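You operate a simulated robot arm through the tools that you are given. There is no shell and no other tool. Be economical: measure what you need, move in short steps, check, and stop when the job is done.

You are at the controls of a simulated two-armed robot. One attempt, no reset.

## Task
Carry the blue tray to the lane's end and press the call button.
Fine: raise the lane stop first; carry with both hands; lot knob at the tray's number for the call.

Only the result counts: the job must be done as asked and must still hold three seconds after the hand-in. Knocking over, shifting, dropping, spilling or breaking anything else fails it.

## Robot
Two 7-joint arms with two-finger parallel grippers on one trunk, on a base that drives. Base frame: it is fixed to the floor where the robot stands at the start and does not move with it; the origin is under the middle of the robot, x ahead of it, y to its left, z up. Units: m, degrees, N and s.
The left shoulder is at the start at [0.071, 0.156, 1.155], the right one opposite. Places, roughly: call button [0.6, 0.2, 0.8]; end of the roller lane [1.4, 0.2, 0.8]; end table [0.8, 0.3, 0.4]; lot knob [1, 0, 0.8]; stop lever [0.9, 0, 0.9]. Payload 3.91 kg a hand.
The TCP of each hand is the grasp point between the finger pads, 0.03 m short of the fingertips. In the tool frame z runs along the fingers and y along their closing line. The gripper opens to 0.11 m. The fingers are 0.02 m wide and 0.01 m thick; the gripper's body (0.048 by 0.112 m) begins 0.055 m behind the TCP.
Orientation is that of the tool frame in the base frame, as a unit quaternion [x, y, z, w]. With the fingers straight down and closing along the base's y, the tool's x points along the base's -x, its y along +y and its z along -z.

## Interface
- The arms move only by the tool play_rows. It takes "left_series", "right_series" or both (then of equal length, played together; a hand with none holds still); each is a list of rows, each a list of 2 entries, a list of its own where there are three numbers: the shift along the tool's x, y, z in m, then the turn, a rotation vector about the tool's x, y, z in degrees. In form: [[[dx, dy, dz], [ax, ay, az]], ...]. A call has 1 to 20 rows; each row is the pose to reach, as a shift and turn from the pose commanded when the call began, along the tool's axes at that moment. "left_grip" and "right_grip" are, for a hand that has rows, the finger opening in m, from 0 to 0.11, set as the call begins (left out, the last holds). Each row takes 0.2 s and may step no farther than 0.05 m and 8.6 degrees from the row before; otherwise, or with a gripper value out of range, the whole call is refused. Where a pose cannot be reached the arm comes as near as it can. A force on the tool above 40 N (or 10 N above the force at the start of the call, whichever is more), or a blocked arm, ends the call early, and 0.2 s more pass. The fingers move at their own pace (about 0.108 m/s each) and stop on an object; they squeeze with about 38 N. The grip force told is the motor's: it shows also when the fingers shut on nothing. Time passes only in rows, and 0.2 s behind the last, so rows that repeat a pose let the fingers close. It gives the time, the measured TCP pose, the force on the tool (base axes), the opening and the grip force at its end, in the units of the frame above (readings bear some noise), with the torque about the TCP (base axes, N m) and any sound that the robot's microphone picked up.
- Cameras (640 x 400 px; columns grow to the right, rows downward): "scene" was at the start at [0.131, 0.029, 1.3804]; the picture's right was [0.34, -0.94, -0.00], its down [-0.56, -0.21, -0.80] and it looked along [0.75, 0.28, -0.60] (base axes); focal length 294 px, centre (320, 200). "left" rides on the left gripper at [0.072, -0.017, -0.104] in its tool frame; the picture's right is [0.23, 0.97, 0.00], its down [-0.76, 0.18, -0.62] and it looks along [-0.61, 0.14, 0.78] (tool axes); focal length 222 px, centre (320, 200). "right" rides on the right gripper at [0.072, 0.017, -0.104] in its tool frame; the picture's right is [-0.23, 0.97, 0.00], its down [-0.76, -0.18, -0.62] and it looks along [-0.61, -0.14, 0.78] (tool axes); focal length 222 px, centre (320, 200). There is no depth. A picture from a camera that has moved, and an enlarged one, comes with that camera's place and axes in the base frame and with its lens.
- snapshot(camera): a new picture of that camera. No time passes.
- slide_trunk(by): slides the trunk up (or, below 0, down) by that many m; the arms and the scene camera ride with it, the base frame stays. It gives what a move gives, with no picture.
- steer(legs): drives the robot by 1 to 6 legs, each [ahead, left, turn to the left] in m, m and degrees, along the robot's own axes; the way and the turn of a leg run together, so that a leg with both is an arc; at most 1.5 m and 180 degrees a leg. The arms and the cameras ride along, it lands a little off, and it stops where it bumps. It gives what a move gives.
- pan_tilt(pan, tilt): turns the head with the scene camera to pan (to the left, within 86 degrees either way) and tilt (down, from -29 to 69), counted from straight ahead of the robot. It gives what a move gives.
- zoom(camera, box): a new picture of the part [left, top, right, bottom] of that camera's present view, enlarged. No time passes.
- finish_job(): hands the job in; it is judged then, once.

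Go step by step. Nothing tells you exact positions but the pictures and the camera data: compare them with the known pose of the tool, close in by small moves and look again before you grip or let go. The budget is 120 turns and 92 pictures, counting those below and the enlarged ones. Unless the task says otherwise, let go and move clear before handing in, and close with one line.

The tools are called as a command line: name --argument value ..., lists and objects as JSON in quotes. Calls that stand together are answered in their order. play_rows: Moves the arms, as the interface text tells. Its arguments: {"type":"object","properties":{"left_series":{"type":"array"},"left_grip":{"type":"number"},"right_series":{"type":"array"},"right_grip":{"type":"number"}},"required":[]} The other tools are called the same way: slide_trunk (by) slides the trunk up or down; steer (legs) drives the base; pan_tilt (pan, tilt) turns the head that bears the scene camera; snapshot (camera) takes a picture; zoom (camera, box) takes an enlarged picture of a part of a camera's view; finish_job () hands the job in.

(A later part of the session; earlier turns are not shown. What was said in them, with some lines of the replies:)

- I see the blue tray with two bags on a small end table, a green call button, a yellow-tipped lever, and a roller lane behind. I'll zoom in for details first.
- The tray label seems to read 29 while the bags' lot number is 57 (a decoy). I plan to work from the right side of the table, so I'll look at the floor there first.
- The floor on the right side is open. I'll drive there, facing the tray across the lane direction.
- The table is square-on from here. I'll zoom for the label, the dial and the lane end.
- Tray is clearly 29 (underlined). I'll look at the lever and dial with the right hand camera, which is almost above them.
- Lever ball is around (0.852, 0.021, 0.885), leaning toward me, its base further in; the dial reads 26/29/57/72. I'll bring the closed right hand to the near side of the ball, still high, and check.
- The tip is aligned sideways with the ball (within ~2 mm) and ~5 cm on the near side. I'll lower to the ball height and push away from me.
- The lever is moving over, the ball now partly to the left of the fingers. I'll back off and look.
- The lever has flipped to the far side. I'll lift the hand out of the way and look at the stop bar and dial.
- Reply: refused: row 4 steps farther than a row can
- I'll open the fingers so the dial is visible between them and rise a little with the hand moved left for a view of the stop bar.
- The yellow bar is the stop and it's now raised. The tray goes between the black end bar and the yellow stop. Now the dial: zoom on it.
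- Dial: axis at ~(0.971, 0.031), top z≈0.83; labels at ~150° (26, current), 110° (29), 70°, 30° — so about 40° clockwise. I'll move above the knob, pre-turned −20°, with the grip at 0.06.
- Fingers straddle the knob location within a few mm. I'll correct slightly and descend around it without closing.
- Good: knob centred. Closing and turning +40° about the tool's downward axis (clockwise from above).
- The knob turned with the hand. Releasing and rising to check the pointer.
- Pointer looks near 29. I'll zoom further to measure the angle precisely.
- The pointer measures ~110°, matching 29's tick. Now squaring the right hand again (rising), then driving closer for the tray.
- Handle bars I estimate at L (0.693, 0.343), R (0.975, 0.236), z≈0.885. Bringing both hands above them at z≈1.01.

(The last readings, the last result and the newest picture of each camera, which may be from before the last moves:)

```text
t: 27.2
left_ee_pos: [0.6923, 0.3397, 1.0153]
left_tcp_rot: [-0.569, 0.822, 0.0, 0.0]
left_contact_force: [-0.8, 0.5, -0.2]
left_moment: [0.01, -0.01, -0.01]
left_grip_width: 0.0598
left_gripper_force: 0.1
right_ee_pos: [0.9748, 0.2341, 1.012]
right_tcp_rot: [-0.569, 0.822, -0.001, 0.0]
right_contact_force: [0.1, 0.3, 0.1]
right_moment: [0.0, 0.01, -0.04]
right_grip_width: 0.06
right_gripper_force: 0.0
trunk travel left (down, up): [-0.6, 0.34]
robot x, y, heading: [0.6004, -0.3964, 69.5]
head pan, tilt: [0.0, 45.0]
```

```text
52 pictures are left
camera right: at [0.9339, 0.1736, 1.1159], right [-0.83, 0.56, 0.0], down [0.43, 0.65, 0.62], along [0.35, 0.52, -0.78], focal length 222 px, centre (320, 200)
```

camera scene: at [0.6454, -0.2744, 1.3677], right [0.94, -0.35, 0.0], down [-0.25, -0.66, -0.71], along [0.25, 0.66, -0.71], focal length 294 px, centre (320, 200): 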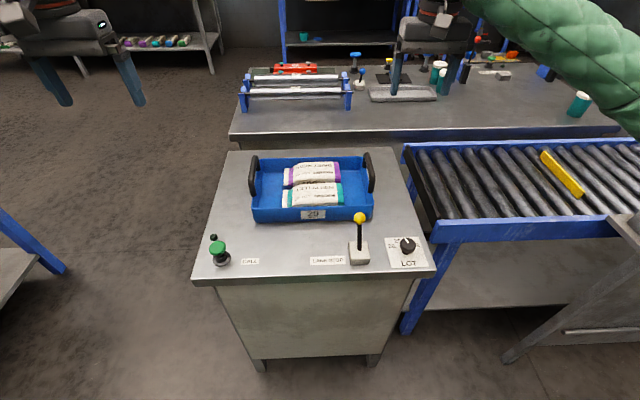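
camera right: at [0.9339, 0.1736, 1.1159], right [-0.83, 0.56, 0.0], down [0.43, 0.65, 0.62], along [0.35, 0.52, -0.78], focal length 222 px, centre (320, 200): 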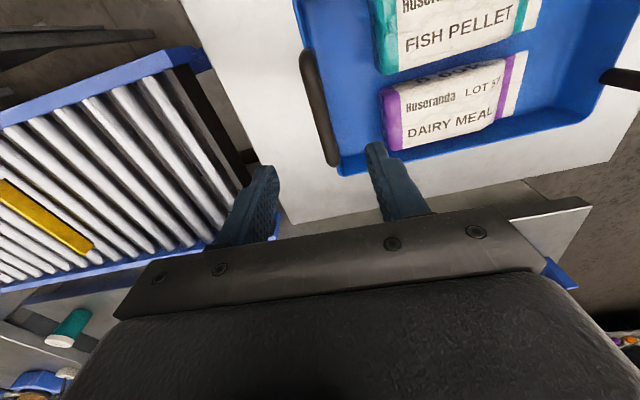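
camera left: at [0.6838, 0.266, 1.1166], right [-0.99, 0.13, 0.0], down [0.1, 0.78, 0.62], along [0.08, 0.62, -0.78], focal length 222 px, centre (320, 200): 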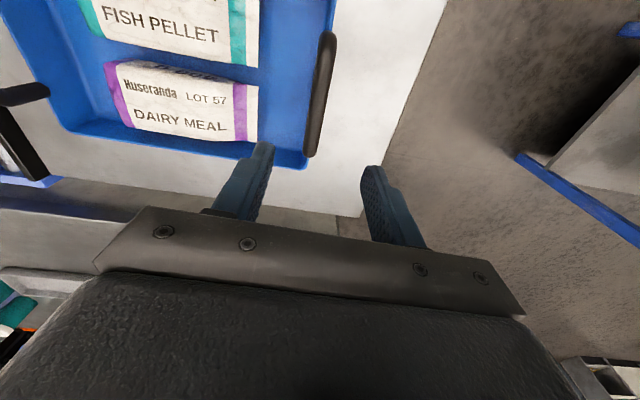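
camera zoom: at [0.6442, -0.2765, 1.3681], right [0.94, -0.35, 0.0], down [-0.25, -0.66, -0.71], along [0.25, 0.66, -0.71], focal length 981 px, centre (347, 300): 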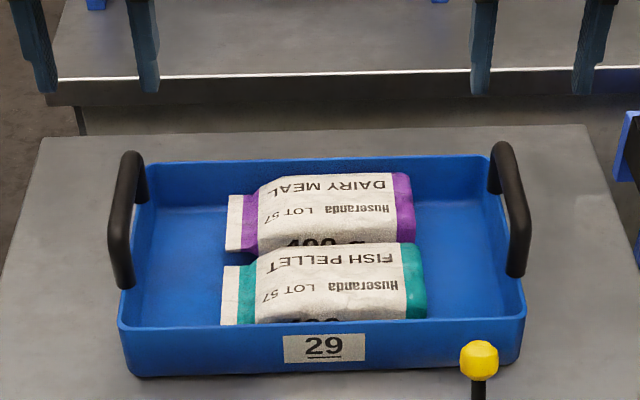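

Refined bar centres: L (0.692, 0.323), R (0.971, 0.233), z≈0.90, tray yawed ~2.5° more. I'll correct and descend partway, then check.

play_rows --left_series '[[[0.008, -0.003, 0.02], [0, 0, -2.5]], [[0.016, -0.006, 0.045], [0, 0, -2.5]], [[0.016, -0.006, 0.07], [0, 0, -2.5]]]' --right_series '[[[0.002, 0.003, 0.02], [0, 0, -2.5]], [[0.002, 0.003, 0.045], [0, 0, -2.5]], [[0.002, 0.003, 0.07], [0, 0, -2.5]]]'

zoom --camera "scene" --box '[216, 110, 408, 230]'

snapshot --camera "left"

snapshot --camera "right"

```text
t: 28.0
left_ee_pos: [0.6929, 0.3233, 0.9439]
left_tcp_rot: [-0.587, 0.81, 0.0, -0.001]
left_contact_force: [-0.1, -0.3, -0.5]
left_moment: [0.01, -0.01, 0.01]
left_grip_width: 0.0599
left_gripper_force: 0.0
right_ee_pos: [0.9717, 0.2364, 0.942]
right_tcp_rot: [-0.586, 0.81, 0.0, 0.0]
right_contact_force: [-0.1, -0.3, -0.4]
right_moment: [-0.04, 0.03, 0.0]
right_grip_width: 0.0599
right_gripper_force: 0.0
trunk travel left (down, up): [-0.6, 0.34]
robot x, y, heading: [0.6029, -0.3973, 69.2]
head pan, tilt: [0.0, 45.0]
```

```text
3.33 times, centred on (312, 170) of scene
camera zoom: at [0.6451, -0.2752, 1.3679], right [0.94, -0.35, 0.0], down [-0.25, -0.66, -0.71], along [0.25, 0.66, -0.71], focal length 981 px, centre (347, 300)
```

zoom: 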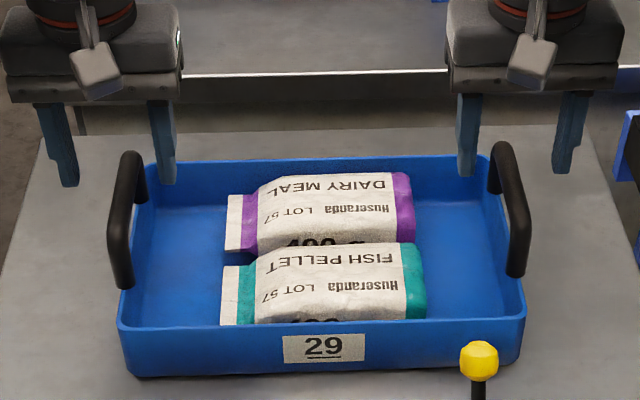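

```text
50 pictures are left
camera left: at [0.687, 0.2496, 1.0466], right [-1.0, 0.09, 0.0], down [0.07, 0.78, 0.62], along [0.05, 0.62, -0.78], focal length 222 px, centre (320, 200)
```

left: 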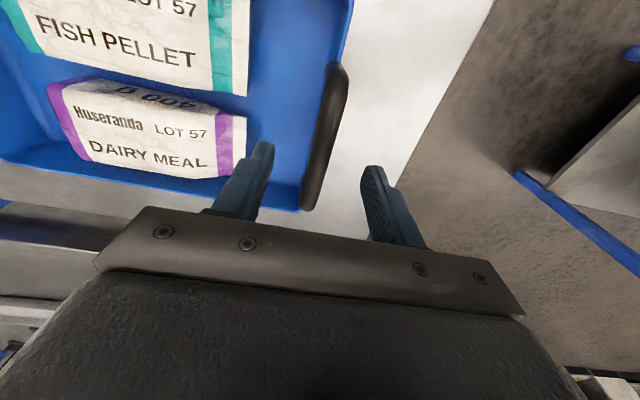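

```text
49 pictures are left
camera right: at [0.9331, 0.1725, 1.0456], right [-0.85, 0.52, 0.0], down [0.41, 0.67, 0.62], along [0.32, 0.53, -0.78], focal length 222 px, centre (320, 200)
```

right: 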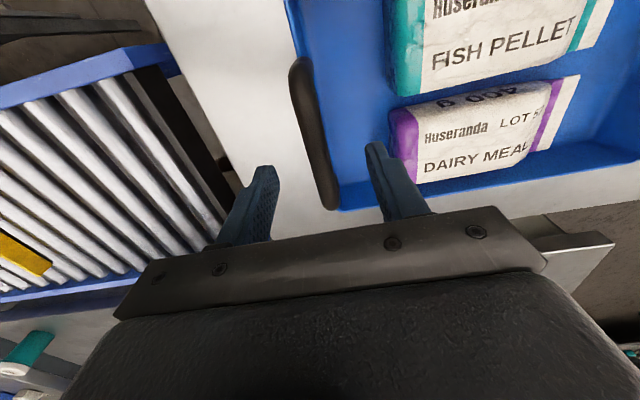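

Both hands are centred over the bars. Descending 5 cm and closing.

play_rows --left_series '[[[0, 0, 0.025], [0, 0, 0]], [[0, 0, 0.049], [0, 0, 0]]]' --right_series '[[[0, 0, 0.025], [0, 0, 0]], [[0, 0, 0.049], [0, 0, 0]]]'

zoom --camera "scene" --box '[216, 110, 408, 230]'

```text
t: 28.6
left_ee_pos: [0.694, 0.3228, 0.8956]
left_tcp_rot: [-0.587, 0.809, 0.0, 0.0]
left_contact_force: [0.2, 0.1, 0.1]
left_moment: [-0.01, -0.01, 0.02]
left_grip_width: 0.0599
left_gripper_force: 0.0
right_ee_pos: [0.9699, 0.2343, 0.8907]
right_tcp_rot: [-0.587, 0.81, -0.001, -0.001]
right_contact_force: [-0.2, 0.8, 0.6]
right_moment: [0.0, -0.01, -0.01]
right_grip_width: 0.0602
right_gripper_force: 0.2
trunk travel left (down, up): [-0.6, 0.34]
robot x, y, heading: [0.5992, -0.4007, 69.1]
head pan, tilt: [0.0, 45.0]
```

```text
3.33 times, centred on (312, 170) of scene
camera zoom: at [0.645, -0.2759, 1.368], right [0.94, -0.35, 0.0], down [-0.25, -0.66, -0.71], along [0.25, 0.66, -0.71], focal length 981 px, centre (347, 300)
```

zoom: 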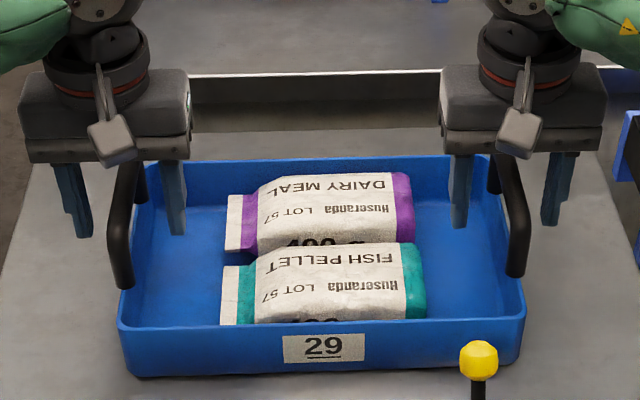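

The fingers straddle both bars. Closing.

play_rows --left_series '[[[0, 0, 0], [0, 0, 0]], [[0, 0, 0], [0, 0, 0]], [[0, 0, 0], [0, 0, 0]], [[0, 0, 0], [0, 0, 0]]]' --right_series '[[[0, 0, 0], [0, 0, 0]], [[0, 0, 0], [0, 0, 0]], [[0, 0, 0], [0, 0, 0]], [[0, 0, 0], [0, 0, 0]]]' --left_grip 0.0 --right_grip 0.0

zoom --camera "scene" --box '[216, 110, 408, 230]'

```text
t: 29.7
left_ee_pos: [0.6925, 0.3235, 0.8951]
left_tcp_rot: [-0.588, 0.809, 0.001, -0.001]
left_contact_force: [-1.7, -1.5, -1.0]
left_moment: [-0.07, 0.0, -0.15]
left_grip_width: 0.0152
left_gripper_force: 37.7
right_ee_pos: [0.9726, 0.2339, 0.8906]
right_tcp_rot: [-0.585, 0.811, -0.001, 0.0]
right_contact_force: [1.5, -0.5, 1.0]
right_moment: [0.15, -0.01, 0.08]
right_grip_width: 0.0155
right_gripper_force: 38.2
trunk travel left (down, up): [-0.6, 0.34]
robot x, y, heading: [0.6004, -0.3958, 69.4]
head pan, tilt: [0.0, 45.0]
stopped in row 4 (right hand): the force on the tool passed its limit at 41 N (the readings are from after the stop); the commanded pose is now the measured one
```

```text
3.33 times, centred on (312, 170) of scene
camera zoom: at [0.6448, -0.2762, 1.3679], right [0.94, -0.35, 0.0], down [-0.25, -0.66, -0.71], along [0.25, 0.66, -0.71], focal length 981 px, centre (347, 300)
```

zoom: 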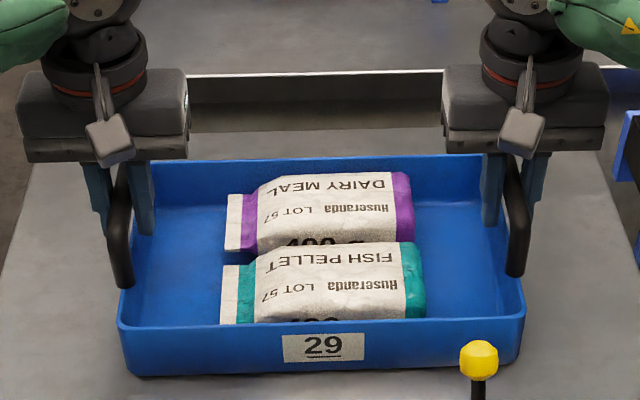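

Both handles held (15 mm bars). Lifting together slowly.

play_rows --left_series '[[[0, 0, -0.01], [0, 0, 0]], [[0, 0, -0.025], [0, 0, 0]], [[0, 0, -0.04], [0, 0, 0]], [[0, 0, -0.06], [0, 0, 0]], [[0, 0, -0.08], [0, 0, 0]], [[0, 0, -0.1], [0, 0, 0]]]' --right_series '[[[0, 0, -0.01], [0, 0, 0]], [[0, 0, -0.025], [0, 0, 0]], [[0, 0, -0.04], [0, 0, 0]], [[0, 0, -0.06], [0, 0, 0]], [[0, 0, -0.08], [0, 0, 0]], [[0, 0, -0.1], [0, 0, 0]]]'

snapshot --camera "scene"

```text
t: 31.1
left_ee_pos: [0.6937, 0.3228, 0.9957]
left_tcp_rot: [-0.588, 0.809, 0.001, -0.001]
left_contact_force: [-13.4, 3.7, -6.0]
left_moment: [-0.02, -0.07, -0.1]
left_grip_width: 0.0153
left_gripper_force: 37.9
right_ee_pos: [0.9724, 0.234, 0.99]
right_tcp_rot: [-0.586, 0.811, -0.002, 0.001]
right_contact_force: [13.0, -4.9, -6.2]
right_moment: [0.01, 0.15, 0.11]
right_grip_width: 0.0151
right_gripper_force: 38.0
trunk travel left (down, up): [-0.6, 0.34]
robot x, y, heading: [0.5994, -0.3978, 69.3]
head pan, tilt: [0.0, 45.0]
```

```text
46 pictures are left
camera scene: at [0.6449, -0.2759, 1.3678], right [0.94, -0.35, 0.0], down [-0.25, -0.66, -0.71], along [0.25, 0.66, -0.71], focal length 294 px, centre (320, 200)
```

scene: 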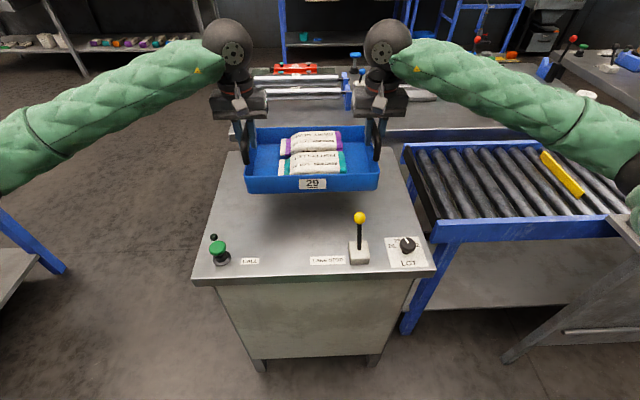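

Tray is up and level (~6 N each hand). Before driving right, I'll check the cart's height and the right elbow's clearance.

pan_tilt --pan -50 --tilt 35

snapshot --camera "scene"

```text
t: 32.2
left_ee_pos: [0.6931, 0.324, 0.9958]
left_tcp_rot: [-0.587, 0.809, 0.001, -0.002]
left_contact_force: [-19.2, 5.7, -6.2]
left_moment: [-0.05, -0.07, -0.1]
left_grip_width: 0.0154
left_gripper_force: 38.0
right_ee_pos: [0.9738, 0.2352, 0.9906]
right_tcp_rot: [-0.585, 0.811, -0.003, 0.0]
right_contact_force: [19.0, -5.6, -5.6]
right_moment: [0.06, 0.18, 0.09]
right_grip_width: 0.0151
right_gripper_force: 38.3
trunk travel left (down, up): [-0.6, 0.34]
robot x, y, heading: [0.5964, -0.3979, 69.5]
head pan, tilt: [-50.0, 35.0]
```

```text
45 pictures are left
camera scene: at [0.6996, -0.3219, 1.3826], right [0.33, -0.94, 0.0], down [-0.54, -0.19, -0.82], along [0.77, 0.27, -0.57], focal length 294 px, centre (320, 200)
```

scene: 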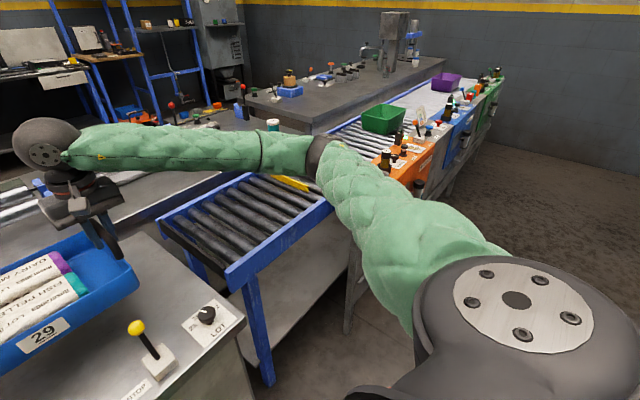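

The elbow would pass over the cart's bottles, so I'll raise the trunk for clearance. First easing the internal squeeze by a 2 mm outward shift of the left hand.

play_rows --left_series '[[[0, 0.001, 0], [0, 0, 0]], [[0, 0.002, 0], [0, 0, 0]]]' --right_series '[[[0, 0, 0], [0, 0, 0]], [[0, 0, 0], [0, 0, 0]]]'

```text
t: 32.9
left_ee_pos: [0.693, 0.3236, 0.9945]
left_tcp_rot: [-0.587, 0.81, 0.0, -0.001]
left_contact_force: [0.0, -1.0, -5.0]
left_moment: [-0.04, 0.0, -0.2]
left_grip_width: 0.0153
left_gripper_force: 37.6
right_ee_pos: [0.9717, 0.2354, 0.9901]
right_tcp_rot: [-0.586, 0.81, -0.002, 0.001]
right_contact_force: [-0.3, 0.9, -6.1]
right_moment: [-0.03, -0.01, -0.16]
right_grip_width: 0.0154
right_gripper_force: 37.9
trunk travel left (down, up): [-0.6, 0.34]
robot x, y, heading: [0.6024, -0.3984, 69.4]
head pan, tilt: [-50.0, 35.0]
```

Squeeze is gone. Raising the trunk 0.15 m.

slide_trunk --by 0.15

snapshot --camera "scene"

```text
t: 34.6
left_ee_pos: [0.6914, 0.3258, 1.1443]
left_tcp_rot: [-0.587, 0.81, 0.0, -0.001]
left_contact_force: [35.5, -12.8, -5.7]
left_moment: [0.03, 0.19, -0.19]
left_grip_width: 0.0153
left_gripper_force: 37.9
right_ee_pos: [0.9728, 0.2351, 1.1406]
right_tcp_rot: [-0.587, 0.81, -0.002, 0.0]
right_contact_force: [-35.7, 12.8, -5.4]
right_moment: [-0.15, -0.31, -0.09]
right_grip_width: 0.0154
right_gripper_force: 38.0
trunk travel left (down, up): [-0.75, 0.19]
robot x, y, heading: [0.6, -0.4022, 69.5]
head pan, tilt: [-50.0, 35.0]
```

```text
44 pictures are left
camera scene: at [0.6998, -0.3216, 1.5325], right [0.33, -0.94, 0.0], down [-0.54, -0.19, -0.82], along [0.77, 0.27, -0.57], focal length 294 px, centre (320, 200)
```

scene: 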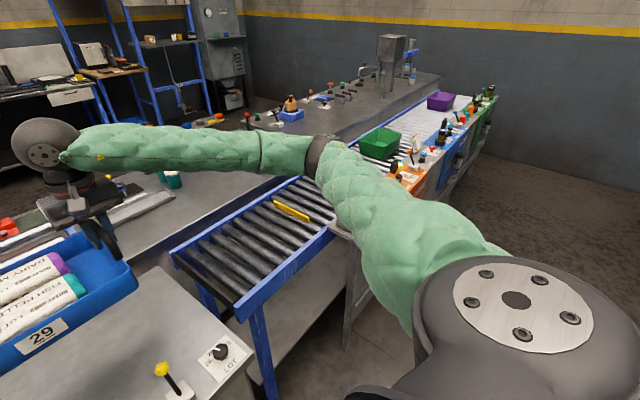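

play_rows --left_series '[[[0, -0.0007, 0], [0, 0, 0]], [[0, -0.0013, 0], [0, 0, 0]], [[0, -0.0013, 0], [0, 0, 0]], [[0, -0.0013, 0], [0, 0, 0]], [[0, -0.0013, 0], [0, 0, 0]]]' --right_series '[[[0, 0, 0], [0, 0, 0]], [[0, 0, 0], [0, 0, 0]], [[0, 0, 0], [0, 0, 0]], [[0, 0, 0], [0, 0, 0]], [[0, 0, 0], [0, 0, 0]]]'

```text
t: 35.8
left_ee_pos: [0.6918, 0.3235, 1.1444]
left_tcp_rot: [-0.588, 0.809, 0.0, -0.002]
left_contact_force: [31.6, -10.5, -4.4]
left_moment: [0.07, 0.13, -0.21]
left_grip_width: 0.0151
left_gripper_force: 38.0
right_ee_pos: [0.9728, 0.2343, 1.1401]
right_tcp_rot: [-0.586, 0.811, -0.001, 0.0]
right_contact_force: [-31.1, 10.6, -6.0]
right_moment: [-0.17, -0.25, -0.01]
right_grip_width: 0.0153
right_gripper_force: 37.5
trunk travel left (down, up): [-0.75, 0.19]
robot x, y, heading: [0.5954, -0.3988, 69.5]
head pan, tilt: [-50.0, 35.0]
```

play_rows --left_series '[[[0, -0.0008, 0], [0, 0, 0]], [[0, -0.0015, 0], [0, 0, 0]], [[0, -0.0015, 0], [0, 0, 0]], [[0, -0.0015, 0], [0, 0, 0]], [[0, -0.0015, 0], [0, 0, 0]], [[0, -0.0015, 0], [0, 0, 0]]]' --right_series '[[[0, 0, 0], [0, 0, 0]], [[0, 0, 0], [0, 0, 0]], [[0, 0, 0], [0, 0, 0]], [[0, 0, 0], [0, 0, 0]], [[0, 0, 0], [0, 0, 0]], [[0, 0, 0], [0, 0, 0]]]'

```text
t: 37.2
left_ee_pos: [0.6932, 0.3247, 1.1447]
left_tcp_rot: [-0.588, 0.809, 0.001, -0.002]
left_contact_force: [9.0, -5.3, -5.6]
left_moment: [-0.03, 0.1, -0.28]
left_grip_width: 0.0154
left_gripper_force: 37.6
right_ee_pos: [0.9738, 0.2345, 1.1407]
right_tcp_rot: [-0.585, 0.811, -0.002, 0.0]
right_contact_force: [-9.9, 4.3, -5.7]
right_moment: [-0.07, -0.12, -0.07]
right_grip_width: 0.0151
right_gripper_force: 37.8
trunk travel left (down, up): [-0.75, 0.19]
robot x, y, heading: [0.5972, -0.4008, 69.2]
head pan, tilt: [-50.0, 35.0]
```

Good, forces are low. Driving right 0.3 m, then check.

steer --legs '[[0, -0.3, 0]]'

snapshot --camera "scene"

```text
t: 39.2
left_ee_pos: [0.9714, 0.2194, 1.1436]
left_tcp_rot: [-0.589, 0.808, 0.001, -0.001]
left_contact_force: [-7.9, 1.0, -6.2]
left_moment: [-0.13, 0.03, -0.18]
left_grip_width: 0.0153
left_gripper_force: 38.1
right_ee_pos: [1.2523, 0.1304, 1.1408]
right_tcp_rot: [-0.586, 0.81, -0.002, 0.001]
right_contact_force: [8.5, -2.0, -5.8]
right_moment: [0.14, 0.09, 0.03]
right_grip_width: 0.0154
right_gripper_force: 38.2
trunk travel left (down, up): [-0.75, 0.19]
robot x, y, heading: [0.8795, -0.5056, 69.3]
head pan, tilt: [-50.0, 35.0]
```

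```text
43 pictures are left
camera scene: at [0.9804, -0.4269, 1.5326], right [0.33, -0.94, 0.0], down [-0.54, -0.19, -0.82], along [0.77, 0.27, -0.57], focal length 294 px, centre (320, 200)
```

scene: 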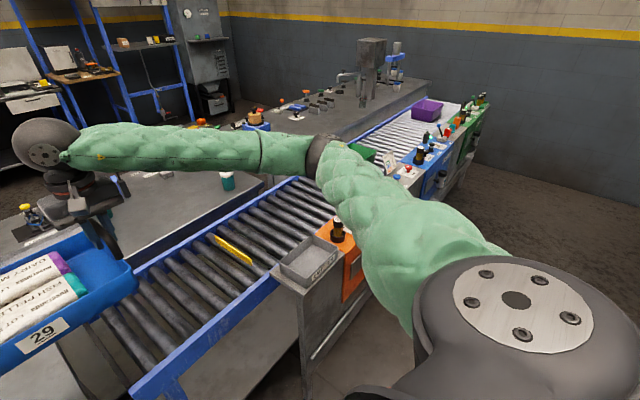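

The stop is at lane coordinate ~0.75; target tray centre ≈ (1.40, 0.20). Driving the rest: 0.26 right, 0.05 ahead.

steer --legs '[[0.05, -0.26, 0]]'

pan_tilt --pan 0 --tilt 50

snapshot --camera "scene"

```text
t: 41.1
left_ee_pos: [1.2394, 0.1725, 1.1444]
left_tcp_rot: [-0.589, 0.808, 0.001, -0.001]
left_contact_force: [-0.4, -0.2, -4.9]
left_moment: [-0.11, 0.01, -0.17]
left_grip_width: 0.0153
left_gripper_force: 38.2
right_ee_pos: [1.5185, 0.0838, 1.1411]
right_tcp_rot: [-0.586, 0.81, -0.002, 0.0]
right_contact_force: [1.1, 0.4, -5.7]
right_moment: [0.06, -0.03, 0.01]
right_grip_width: 0.0152
right_gripper_force: 37.8
trunk travel left (down, up): [-0.75, 0.19]
robot x, y, heading: [1.1473, -0.5539, 69.4]
head pan, tilt: [-50.0, 35.0]
```

```text
t: 42.3
left_ee_pos: [1.2374, 0.1739, 1.1441]
left_tcp_rot: [-0.588, 0.809, 0.0, -0.001]
left_contact_force: [-0.1, -1.7, -6.3]
left_moment: [-0.08, 0.03, -0.29]
left_grip_width: 0.0154
left_gripper_force: 37.9
right_ee_pos: [1.5185, 0.0848, 1.1402]
right_tcp_rot: [-0.587, 0.81, -0.002, 0.0]
right_contact_force: [-0.5, 1.8, -6.1]
right_moment: [0.02, 0.01, -0.08]
right_grip_width: 0.0151
right_gripper_force: 38.0
trunk travel left (down, up): [-0.75, 0.19]
robot x, y, heading: [1.1468, -0.5478, 69.4]
head pan, tilt: [0.0, 50.0]
```

```text
42 pictures are left
camera scene: at [1.1899, -0.4307, 1.5109], right [0.94, -0.35, 0.0], down [-0.27, -0.72, -0.64], along [0.23, 0.6, -0.77], focal length 294 px, centre (320, 200)
```

scene: 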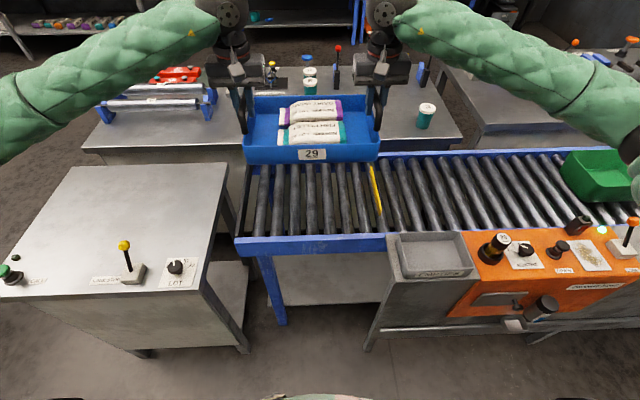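

The tray is already centred lengthwise between end bar and stop; it needs 6 cm further in and lowering. Doing both, stopping ~7 cm above the rollers.

play_rows --left_series '[[[-0.015, 0, 0.0], [0, 0, 0]], [[-0.03, 0, 0.015], [0, 0, 0]], [[-0.045, 0, 0.04], [0, 0, 0]], [[-0.06, 0, 0.065], [0, 0, 0]], [[-0.06, 0, 0.09], [0, 0, 0]], [[-0.06, 0, 0.12], [0, 0, 0]], [[-0.06, 0, 0.15], [0, 0, 0]], [[-0.06, 0, 0.18], [0, 0, 0]], [[-0.06, 0, 0.2], [0, 0, 0]]]' --right_series '[[[-0.015, 0, 0.0], [0, 0, 0]], [[-0.03, 0, 0.015], [0, 0, 0]], [[-0.045, 0, 0.04], [0, 0, 0]], [[-0.06, 0, 0.065], [0, 0, 0]], [[-0.06, 0, 0.09], [0, 0, 0]], [[-0.06, 0, 0.12], [0, 0, 0]], [[-0.06, 0, 0.15], [0, 0, 0]], [[-0.06, 0, 0.18], [0, 0, 0]], [[-0.06, 0, 0.2], [0, 0, 0]]]'

snapshot --camera "scene"

```text
t: 44.3
left_ee_pos: [1.2564, 0.2305, 0.9428]
left_tcp_rot: [-0.589, 0.808, 0.0, -0.001]
left_contact_force: [13.4, -5.0, -4.1]
left_moment: [0.18, -0.07, -0.29]
left_grip_width: 0.0154
left_gripper_force: 37.7
right_ee_pos: [1.5375, 0.1401, 0.9405]
right_tcp_rot: [-0.586, 0.81, -0.001, 0.0]
right_contact_force: [-13.5, 5.4, -6.8]
right_moment: [-0.28, -0.08, -0.09]
right_grip_width: 0.0152
right_gripper_force: 37.7
trunk travel left (down, up): [-0.75, 0.19]
robot x, y, heading: [1.1461, -0.5508, 69.3]
head pan, tilt: [0.0, 50.0]
```

```text
41 pictures are left
camera scene: at [1.19, -0.4299, 1.5108], right [0.94, -0.35, 0.0], down [-0.27, -0.72, -0.64], along [0.23, 0.6, -0.77], focal length 294 px, centre (320, 200)
```

scene: 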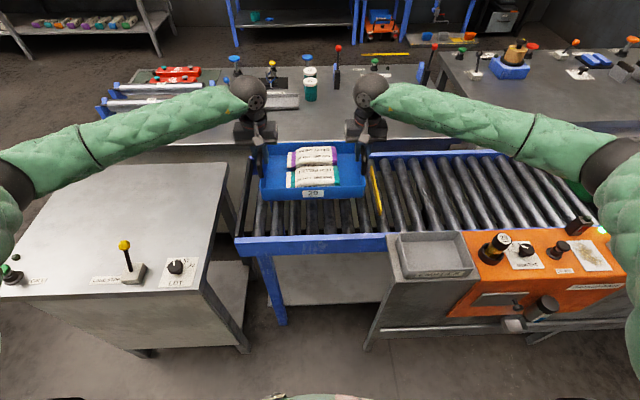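

Well placed above the lane, 5 cm short of the stop. Lowering in small steps until contact.

play_rows --left_series '[[[0, 0, 0.015], [0, 0, 0]], [[0, 0, 0.03], [0, 0, 0]], [[0, 0, 0.04], [0, 0, 0]], [[0, 0, 0.047], [0, 0, 0]], [[0, 0, 0.054], [0, 0, 0]]]' --right_series '[[[0, 0, 0.015], [0, 0, 0]], [[0, 0, 0.03], [0, 0, 0]], [[0, 0, 0.04], [0, 0, 0]], [[0, 0, 0.047], [0, 0, 0]], [[0, 0, 0.054], [0, 0, 0]]]'

zoom --camera "scene" --box '[220, 130, 412, 250]'

```text
t: 45.5
left_ee_pos: [1.2564, 0.2284, 0.8898]
left_tcp_rot: [-0.589, 0.808, 0.0, -0.002]
left_contact_force: [21.1, -8.1, -5.6]
left_moment: [0.2, 0.02, -0.28]
left_grip_width: 0.0151
left_gripper_force: 38.1
right_ee_pos: [1.5371, 0.141, 0.8861]
right_tcp_rot: [-0.587, 0.81, -0.001, 0.0]
right_contact_force: [-22.0, 9.3, -5.8]
right_moment: [-0.29, -0.15, -0.13]
right_grip_width: 0.0151
right_gripper_force: 38.0
trunk travel left (down, up): [-0.75, 0.19]
robot x, y, heading: [1.1474, -0.5514, 69.7]
head pan, tilt: [0.0, 50.0]
```

```text
3.33 times, centred on (316, 190) of scene
camera zoom: at [1.1896, -0.4305, 1.5109], right [0.94, -0.35, 0.0], down [-0.27, -0.72, -0.64], along [0.23, 0.6, -0.77], focal length 981 px, centre (333, 233)
```

zoom: 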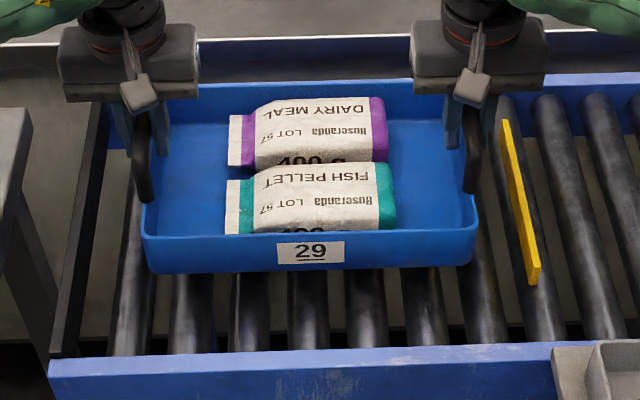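

Clear on all sides; I'll pull it 1 cm back toward lane centre, ease the stretch, and lower to contact.

play_rows --left_series '[[[0.005, -0.0005, 0.0], [0, 0, 0]], [[0.01, -0.001, 0.004], [0, 0, 0]], [[0.01, -0.001, 0.008], [0, 0, 0]], [[0.01, -0.001, 0.012], [0, 0, 0]], [[0.01, -0.001, 0.016], [0, 0, 0]], [[0.01, -0.001, 0.016], [0, 0, 0]]]' --right_series '[[[0.005, 0, 0.0], [0, 0, 0]], [[0.01, 0, 0.004], [0, 0, 0]], [[0.01, 0, 0.008], [0, 0, 0]], [[0.01, 0, 0.012], [0, 0, 0]], [[0.01, 0, 0.016], [0, 0, 0]], [[0.01, 0, 0.016], [0, 0, 0]]]'

zoom --camera "scene" --box '[220, 130, 412, 250]'

```text
t: 46.9
left_ee_pos: [1.2539, 0.2198, 0.8751]
left_tcp_rot: [-0.589, 0.808, 0.0, -0.001]
left_contact_force: [34.4, -12.6, -5.2]
left_moment: [-0.01, 0.22, -0.26]
left_grip_width: 0.0156
left_gripper_force: 37.7
right_ee_pos: [1.5337, 0.1296, 0.8719]
right_tcp_rot: [-0.586, 0.81, 0.0, -0.001]
right_contact_force: [-33.9, 11.9, -5.7]
right_moment: [-0.03, -0.36, -0.13]
right_grip_width: 0.0152
right_gripper_force: 38.1
trunk travel left (down, up): [-0.75, 0.19]
robot x, y, heading: [1.1505, -0.5507, 69.9]
head pan, tilt: [0.0, 50.0]
```

```text
3.33 times, centred on (316, 190) of scene
camera zoom: at [1.1895, -0.4307, 1.5109], right [0.94, -0.35, 0.0], down [-0.27, -0.72, -0.64], along [0.23, 0.6, -0.77], focal length 981 px, centre (333, 233)
```

zoom: 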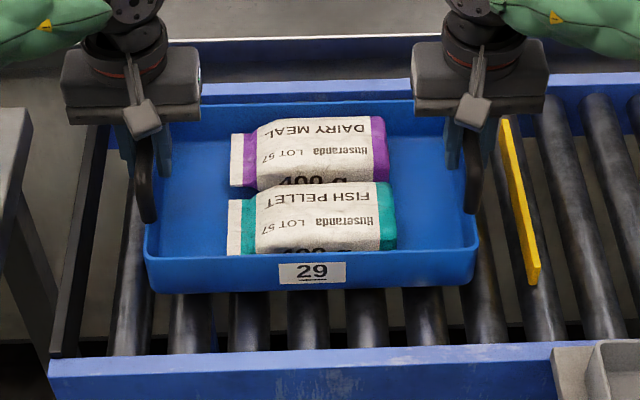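

play_rows --left_series '[[[0, -0.001, 0.0], [0, 0, 0]], [[0, -0.002, 0], [0, 0, 0]], [[0, -0.002, 0.0], [0, 0, 0]], [[0, -0.002, 0.005], [0, 0, 0]], [[0, -0.002, 0.01], [0, 0, 0]], [[0, -0.002, 0.01], [0, 0, 0]]]' --right_series '[[[0, 0, 0.0], [0, 0, 0]], [[0, 0, 0], [0, 0, 0]], [[0, 0, 0.0], [0, 0, 0]], [[0, 0, 0.005], [0, 0, 0]], [[0, 0, 0.01], [0, 0, 0]], [[0, 0, 0.01], [0, 0, 0]]]'

```text
t: 48.3
left_ee_pos: [1.2557, 0.2199, 0.8653]
left_tcp_rot: [-0.589, 0.808, 0.001, -0.002]
left_contact_force: [14.7, -6.7, -5.3]
left_moment: [0.13, 0.01, -0.3]
left_grip_width: 0.015
left_gripper_force: 37.6
right_ee_pos: [1.5355, 0.1297, 0.8609]
right_tcp_rot: [-0.585, 0.811, -0.002, 0.001]
right_contact_force: [-14.8, 5.7, -6.0]
right_moment: [-0.22, -0.09, -0.08]
right_grip_width: 0.0155
right_gripper_force: 38.5
trunk travel left (down, up): [-0.75, 0.19]
robot x, y, heading: [1.1431, -0.5478, 69.5]
head pan, tilt: [0.0, 50.0]
```

Still carrying its weight; lowering on in 3 mm steps.

play_rows --left_series '[[[0, -0.001, 0.003], [0, 0, 0]], [[0, -0.001, 0.006], [0, 0, 0]], [[0, -0.001, 0.009], [0, 0, 0]], [[0, -0.001, 0.012], [0, 0, 0]]]' --right_series '[[[0, 0, 0.003], [0, 0, 0]], [[0, 0, 0.006], [0, 0, 0]], [[0, 0, 0.009], [0, 0, 0]], [[0, 0, 0.012], [0, 0, 0]]]'

zoom --camera "scene" --box '[220, 130, 412, 250]'

```text
t: 49.3
left_ee_pos: [1.2564, 0.2193, 0.8547]
left_tcp_rot: [-0.59, 0.807, 0.001, 0.0]
left_contact_force: [-6.6, 5.6, 10.4]
left_moment: [-0.91, 0.29, -0.36]
left_grip_width: 0.0154
left_gripper_force: 38.5
right_ee_pos: [1.5357, 0.1295, 0.8507]
right_tcp_rot: [-0.585, 0.811, -0.001, 0.001]
right_contact_force: [10.7, 0.6, 10.5]
right_moment: [-0.62, 0.34, -0.07]
right_grip_width: 0.0154
right_gripper_force: 38.0
trunk travel left (down, up): [-0.75, 0.19]
robot x, y, heading: [1.146, -0.5467, 69.5]
head pan, tilt: [0.0, 50.0]
```

```text
3.33 times, centred on (316, 190) of scene
camera zoom: at [1.1889, -0.4324, 1.5117], right [0.94, -0.35, 0.0], down [-0.27, -0.72, -0.64], along [0.23, 0.6, -0.77], focal length 981 px, centre (333, 233)
```

zoom: 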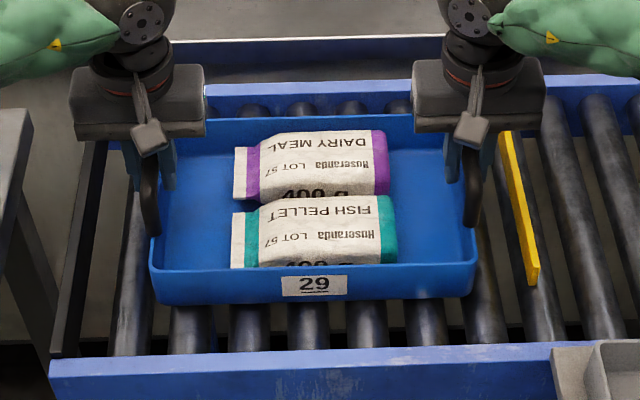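

The tray is resting on the rollers. Opening both grippers slightly and checking.

play_rows --left_series '[[[0, 0, 0], [0, 0, 0]], [[0, 0, 0], [0, 0, 0]], [[0, 0, 0], [0, 0, 0]]]' --right_series '[[[0, 0, 0], [0, 0, 0]], [[0, 0, 0], [0, 0, 0]], [[0, 0, 0], [0, 0, 0]]]' --left_grip 0.05 --right_grip 0.05

zoom --camera "scene" --box '[220, 130, 412, 250]'

```text
t: 50.1
left_ee_pos: [1.2569, 0.2192, 0.8536]
left_tcp_rot: [-0.589, 0.808, 0.0, -0.001]
left_contact_force: [-0.2, 0.0, -0.2]
left_moment: [-0.01, -0.01, 0.03]
left_grip_width: 0.0502
left_gripper_force: 0.0
right_ee_pos: [1.5356, 0.1302, 0.8491]
right_tcp_rot: [-0.586, 0.81, -0.002, 0.0]
right_contact_force: [0.3, 0.8, 0.3]
right_moment: [-0.02, 0.04, 0.03]
right_grip_width: 0.0503
right_gripper_force: 0.1
trunk travel left (down, up): [-0.75, 0.19]
robot x, y, heading: [1.1435, -0.5502, 69.4]
head pan, tilt: [0.0, 50.0]
```

```text
3.33 times, centred on (316, 190) of scene
camera zoom: at [1.1893, -0.4313, 1.5109], right [0.94, -0.35, 0.0], down [-0.27, -0.72, -0.64], along [0.23, 0.6, -0.77], focal length 981 px, centre (333, 233)
```

zoom: 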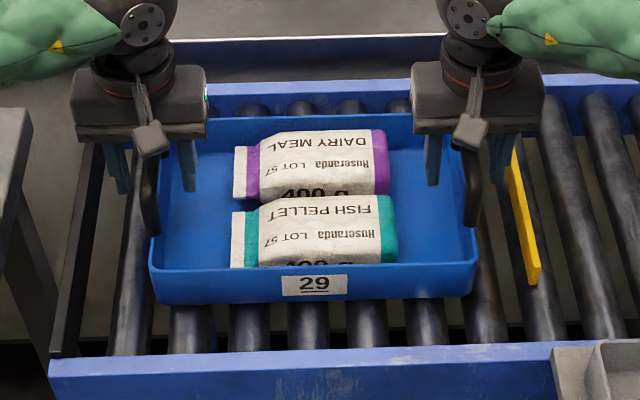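

Released; the tray stays put. Lifting both hands straight up.

play_rows --left_series '[[[0, 0, -0.02], [0, 0, 0]], [[0, 0, -0.05], [0, 0, 0]], [[0, 0, -0.09], [0, 0, 0]], [[0, 0, -0.13], [0, 0, 0]], [[0, 0, -0.17], [0, 0, 0]], [[0, 0, -0.21], [0, 0, 0]], [[0.0, 0, -0.25], [0, 0, 0]], [[0.04, 0, -0.28], [0, 0, 0]], [[0.08, 0, -0.3], [0, 0, 0]], [[0.12, 0, -0.3], [0, 0, 0]]]' --right_series '[[[0, 0, -0.02], [0, 0, 0]], [[0, 0, -0.05], [0, 0, 0]], [[0, 0, -0.09], [0, 0, 0]], [[0, 0, -0.13], [0, 0, 0]], [[0, 0, -0.17], [0, 0, 0]], [[0, 0, -0.21], [0, 0, 0]], [[0.0, 0, -0.25], [0, 0, 0]], [[0.04, 0, -0.28], [0, 0, 0]], [[0.08, 0, -0.3], [0, 0, 0]], [[0.12, 0, -0.3], [0, 0, 0]]]'

snapshot --camera "scene"

```text
t: 52.3
left_ee_pos: [1.2169, 0.102, 1.1551]
left_tcp_rot: [-0.589, 0.808, 0.001, -0.001]
left_contact_force: [-0.4, -0.6, 0.0]
left_moment: [0.03, -0.01, 0.04]
left_grip_width: 0.0501
left_gripper_force: 0.1
right_ee_pos: [1.4954, 0.016, 1.1526]
right_tcp_rot: [-0.586, 0.811, -0.001, 0.0]
right_contact_force: [-0.3, -0.2, -0.2]
right_moment: [0.07, -0.03, 0.02]
right_grip_width: 0.0499
right_gripper_force: 0.0
trunk travel left (down, up): [-0.75, 0.19]
robot x, y, heading: [1.1481, -0.5482, 69.6]
head pan, tilt: [0.0, 50.0]
```

```text
36 pictures are left
camera scene: at [1.1889, -0.4329, 1.5112], right [0.94, -0.35, 0.0], down [-0.27, -0.72, -0.64], along [0.23, 0.6, -0.77], focal length 294 px, centre (320, 200)
```

scene: 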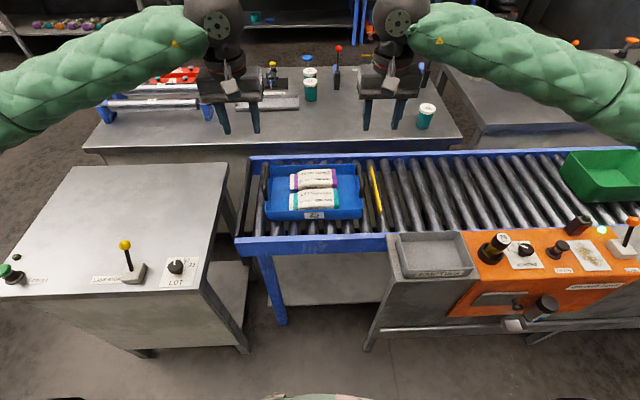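

The tray sits in the lane clear of everything. Driving back left toward the button, with the left hand to press it.

steer --legs '[[-0.14, 0, 0], [0, 0.6, 0]]'

snapshot --camera "scene"

```text
t: 56.7
left_ee_pos: [0.6069, 0.1813, 1.1536]
left_tcp_rot: [-0.588, 0.809, 0.0, -0.001]
left_contact_force: [0.5, -0.6, 0.8]
left_moment: [0.02, -0.02, -0.03]
left_grip_width: 0.05
left_gripper_force: 0.0
right_ee_pos: [0.8846, 0.0943, 1.1515]
right_tcp_rot: [-0.585, 0.811, -0.001, 0.0]
right_contact_force: [0.0, 0.5, 0.2]
right_moment: [0.01, 0.01, 0.0]
right_grip_width: 0.05
right_gripper_force: 0.1
trunk travel left (down, up): [-0.75, 0.19]
robot x, y, heading: [0.5352, -0.4676, 69.1]
head pan, tilt: [0.0, 50.0]
```

```text
35 pictures are left
camera scene: at [0.5771, -0.3528, 1.511], right [0.94, -0.35, 0.0], down [-0.27, -0.72, -0.64], along [0.23, 0.6, -0.77], focal length 294 px, centre (320, 200)
```

scene: 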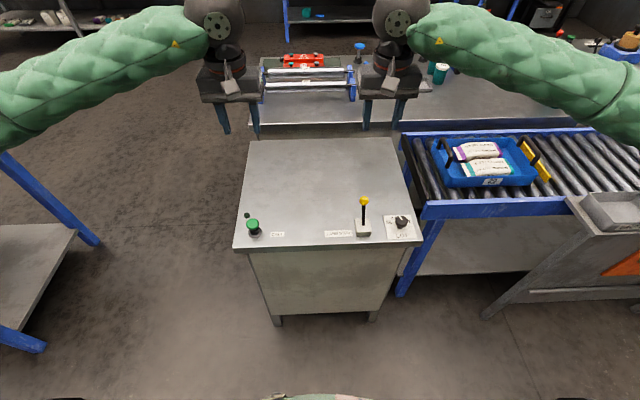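

zoom --camera "scene" --box '[230, 200, 310, 250]'

zoom --camera "scene" --box '[376, 203, 424, 233]'

zoom --camera "scene" --box '[400, 120, 592, 240]'

```text
8.00 times, centred on (270, 225) of scene
camera zoom: at [0.5771, -0.3528, 1.511], right [0.94, -0.35, 0.0], down [-0.27, -0.72, -0.64], along [0.23, 0.6, -0.77], focal length 2355 px, centre (720, 0)
```

zoom: 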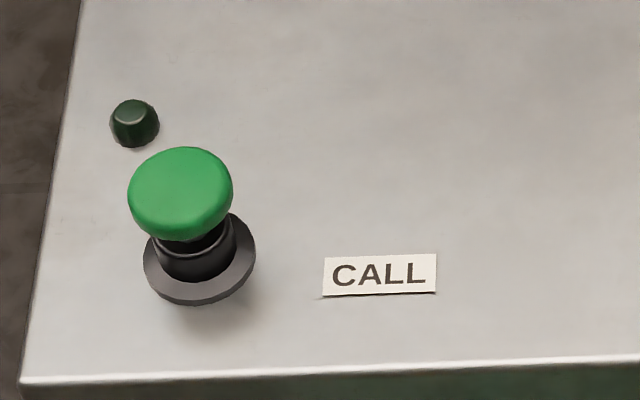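

```text
13.33 times, centred on (400, 218) of scene
camera zoom: at [0.5771, -0.3528, 1.511], right [0.94, -0.35, 0.0], down [-0.27, -0.72, -0.64], along [0.23, 0.6, -0.77], focal length 3926 px, centre (-747, -40)
```

zoom: 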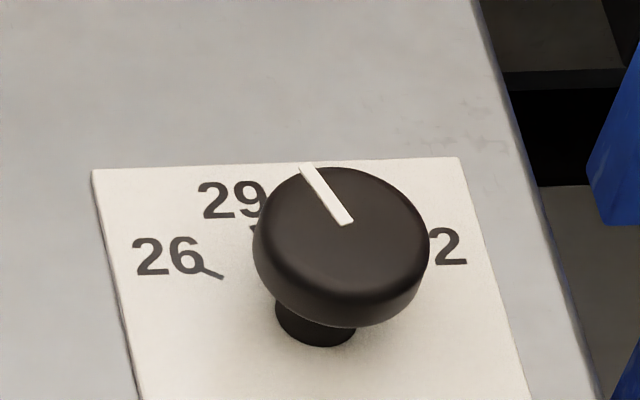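

```text
3.33 times, centred on (496, 180) of scene
camera zoom: at [0.5771, -0.3528, 1.511], right [0.94, -0.35, 0.0], down [-0.27, -0.72, -0.64], along [0.23, 0.6, -0.77], focal length 981 px, centre (-267, 267)
```

zoom: 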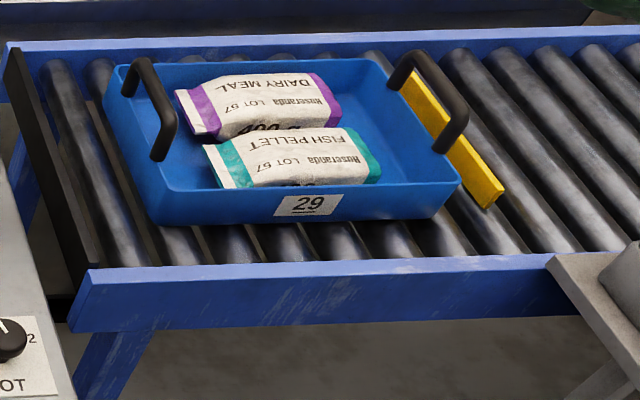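

Dial still at ~110° (29), tray steady. Button cap at about (0.571, 0.161), top z≈0.85. Bringing the closed left hand above it.

play_rows --left_series '[[[0.01, 0.01, 0.04], [0, 0, 0]], [[0.02, 0.02, 0.08], [0, 0, 0]], [[0.03, 0.028, 0.12], [0, 0, 0]], [[0.03, 0.028, 0.165], [0, 0, 0]], [[0.03, 0.028, 0.215], [0, 0, 0]]]' --left_grip 0

zoom --camera "scene" --box '[206, 170, 318, 240]'

snapshot --camera "left"

```text
t: 57.9
left_ee_pos: [0.5703, 0.1641, 0.9383]
left_tcp_rot: [-0.588, 0.809, 0.0, -0.001]
left_contact_force: [0.1, -0.4, -0.3]
left_moment: [-0.02, 0.01, 0.0]
left_grip_width: 0.0
left_gripper_force: 38.0
right_ee_pos: [0.8847, 0.0938, 1.1519]
right_tcp_rot: [-0.586, 0.81, -0.001, 0.001]
right_contact_force: [-0.1, -0.5, 0.2]
right_moment: [-0.04, 0.0, 0.03]
right_grip_width: 0.05
right_gripper_force: 0.0
trunk travel left (down, up): [-0.75, 0.19]
robot x, y, heading: [0.5373, -0.4688, 69.2]
head pan, tilt: [0.0, 50.0]
```

```text
5.71 times, centred on (262, 205) of scene
camera zoom: at [0.577, -0.3524, 1.5111], right [0.94, -0.35, 0.0], down [-0.27, -0.72, -0.64], along [0.23, 0.6, -0.77], focal length 1682 px, centre (651, 171)
```

zoom: 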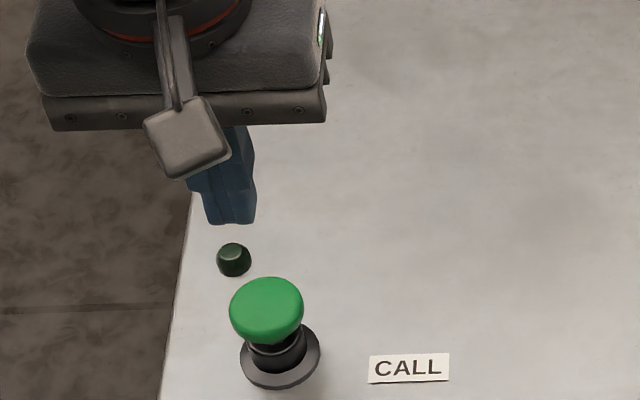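

```text
30 pictures are left
camera left: at [0.5647, 0.0893, 1.0409], right [-1.0, 0.09, 0.0], down [0.07, 0.78, 0.62], along [0.05, 0.62, -0.78], focal length 222 px, centre (320, 200)
```

left: 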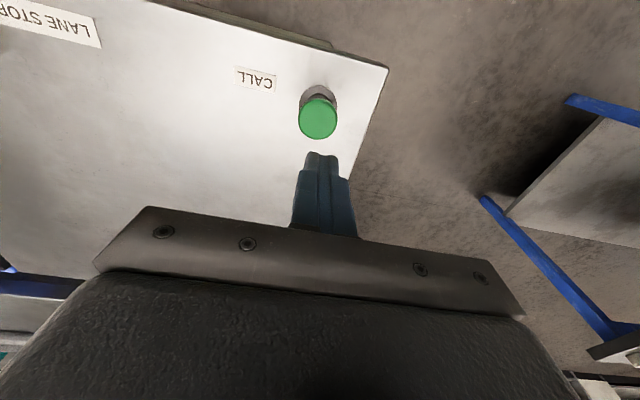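

Both cameras put the cap at (0.572, 0.153). Shifting 1 cm nearer and pressing down in small steps.

play_rows --left_series '[[[0.01, -0.005, 0.02], [0, 0, 0]], [[0.01, -0.005, 0.045], [0, 0, 0]], [[0.01, -0.005, 0.053], [0, 0, 0]], [[0.01, -0.005, 0.057], [0, 0, 0]], [[0.01, -0.005, 0.061], [0, 0, 0]], [[0.01, -0.005, 0.065], [0, 0, 0]], [[0.01, -0.005, 0.069], [0, 0, 0]], [[0.01, -0.005, 0.072], [0, 0, 0]]]'

zoom --camera "scene" --box '[206, 170, 318, 240]'

```text
t: 59.7
left_ee_pos: [0.5726, 0.1517, 0.8667]
left_tcp_rot: [-0.587, 0.81, 0.0, 0.0]
left_contact_force: [-0.8, 1.9, 10.7]
left_moment: [0.04, 0.02, -0.03]
left_grip_width: 0.0003
left_gripper_force: 38.0
right_ee_pos: [0.8839, 0.0932, 1.153]
right_tcp_rot: [-0.584, 0.812, -0.001, 0.001]
right_contact_force: [0.7, -0.5, 0.6]
right_moment: [0.0, -0.01, 0.0]
right_grip_width: 0.0503
right_gripper_force: 0.0
trunk travel left (down, up): [-0.75, 0.19]
robot x, y, heading: [0.5286, -0.4708, 69.4]
head pan, tilt: [0.0, 50.0]
heard: click
```

```text
5.71 times, centred on (262, 205) of scene
camera zoom: at [0.5772, -0.3538, 1.5113], right [0.94, -0.35, 0.0], down [-0.27, -0.72, -0.64], along [0.23, 0.6, -0.77], focal length 1682 px, centre (651, 171)
```

zoom: 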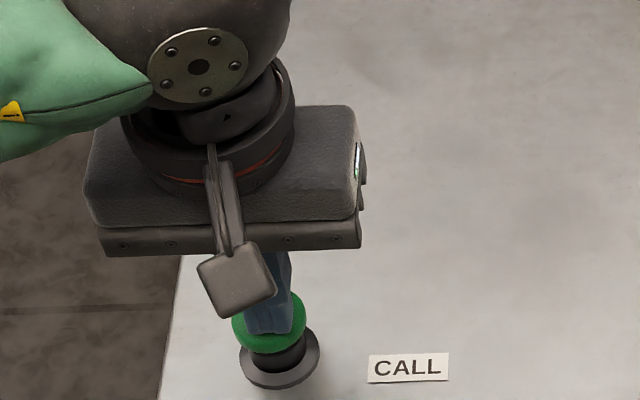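

A click was heard. Retracting the hand and checking the lamp, tray and stop.

play_rows --left_series '[[[0, 0, -0.04], [0, 0, 0]], [[0, 0, -0.08], [0, 0, 0]], [[0, 0, -0.12], [0, 0, 0]], [[0, 0, -0.16], [0, 0, 0]], [[0, 0, -0.2], [0, 0, 0]], [[0, 0, -0.24], [0, 0, 0]], [[0, 0, -0.28], [0, 0, 0]]]'

snapshot --camera "scene"

zoom --camera "scene" --box '[230, 200, 310, 250]'

zoom --camera "scene" --box '[400, 120, 592, 240]'

```text
t: 61.3
left_ee_pos: [0.5746, 0.1494, 1.1491]
left_tcp_rot: [-0.587, 0.81, 0.001, -0.001]
left_contact_force: [0.1, -0.4, 0.9]
left_moment: [-0.02, -0.02, -0.02]
left_grip_width: 0.0002
left_gripper_force: 38.1
right_ee_pos: [0.8855, 0.0943, 1.1519]
right_tcp_rot: [-0.585, 0.811, -0.002, 0.0]
right_contact_force: [0.6, -0.5, 0.4]
right_moment: [-0.02, 0.05, -0.01]
right_grip_width: 0.05
right_gripper_force: 0.2
trunk travel left (down, up): [-0.75, 0.19]
robot x, y, heading: [0.5337, -0.4721, 69.4]
head pan, tilt: [0.0, 50.0]
```

```text
28 pictures are left
camera scene: at [0.578, -0.3535, 1.5109], right [0.94, -0.35, 0.0], down [-0.27, -0.72, -0.64], along [0.23, 0.6, -0.77], focal length 294 px, centre (320, 200)
```

scene: 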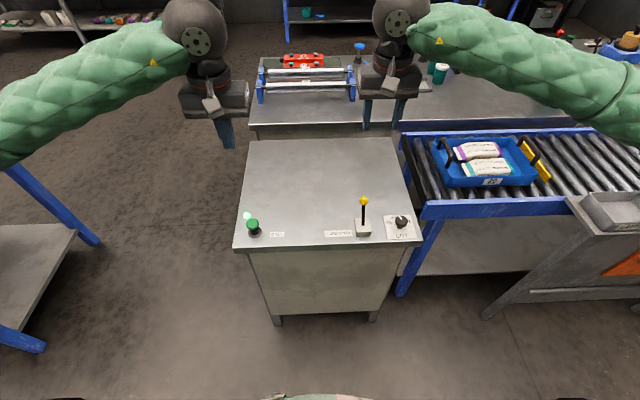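

```text
8.00 times, centred on (270, 225) of scene
camera zoom: at [0.578, -0.3535, 1.5109], right [0.94, -0.35, 0.0], down [-0.27, -0.72, -0.64], along [0.23, 0.6, -0.77], focal length 2355 px, centre (720, 0)
```

zoom: 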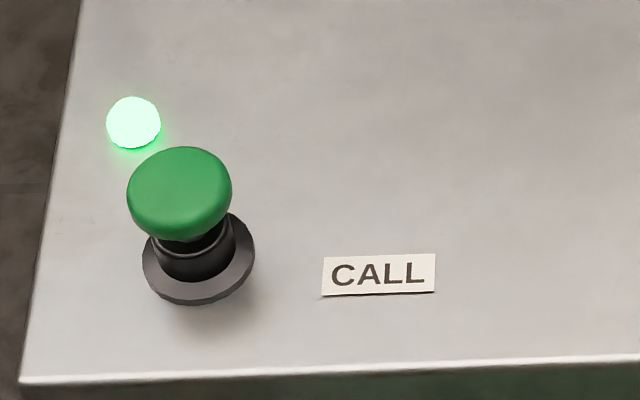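

```text
3.33 times, centred on (496, 180) of scene
camera zoom: at [0.578, -0.3535, 1.5109], right [0.94, -0.35, 0.0], down [-0.27, -0.72, -0.64], along [0.23, 0.6, -0.77], focal length 981 px, centre (-267, 267)
```

zoom: 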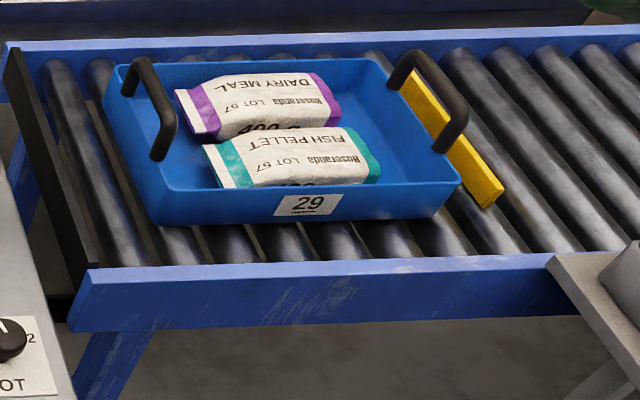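

The call lamp is lit green, the tray is resting in the lane behind the raised stop, the knob is at 29 and both hands are clear. Handing in.

finish_job

```text
The job is handed in.
```

The blue tray is at the lane's end, about 5 cm short of the raised stop. The lot knob is at 29, and pressing the call button lit its lamp; both hands are clear.
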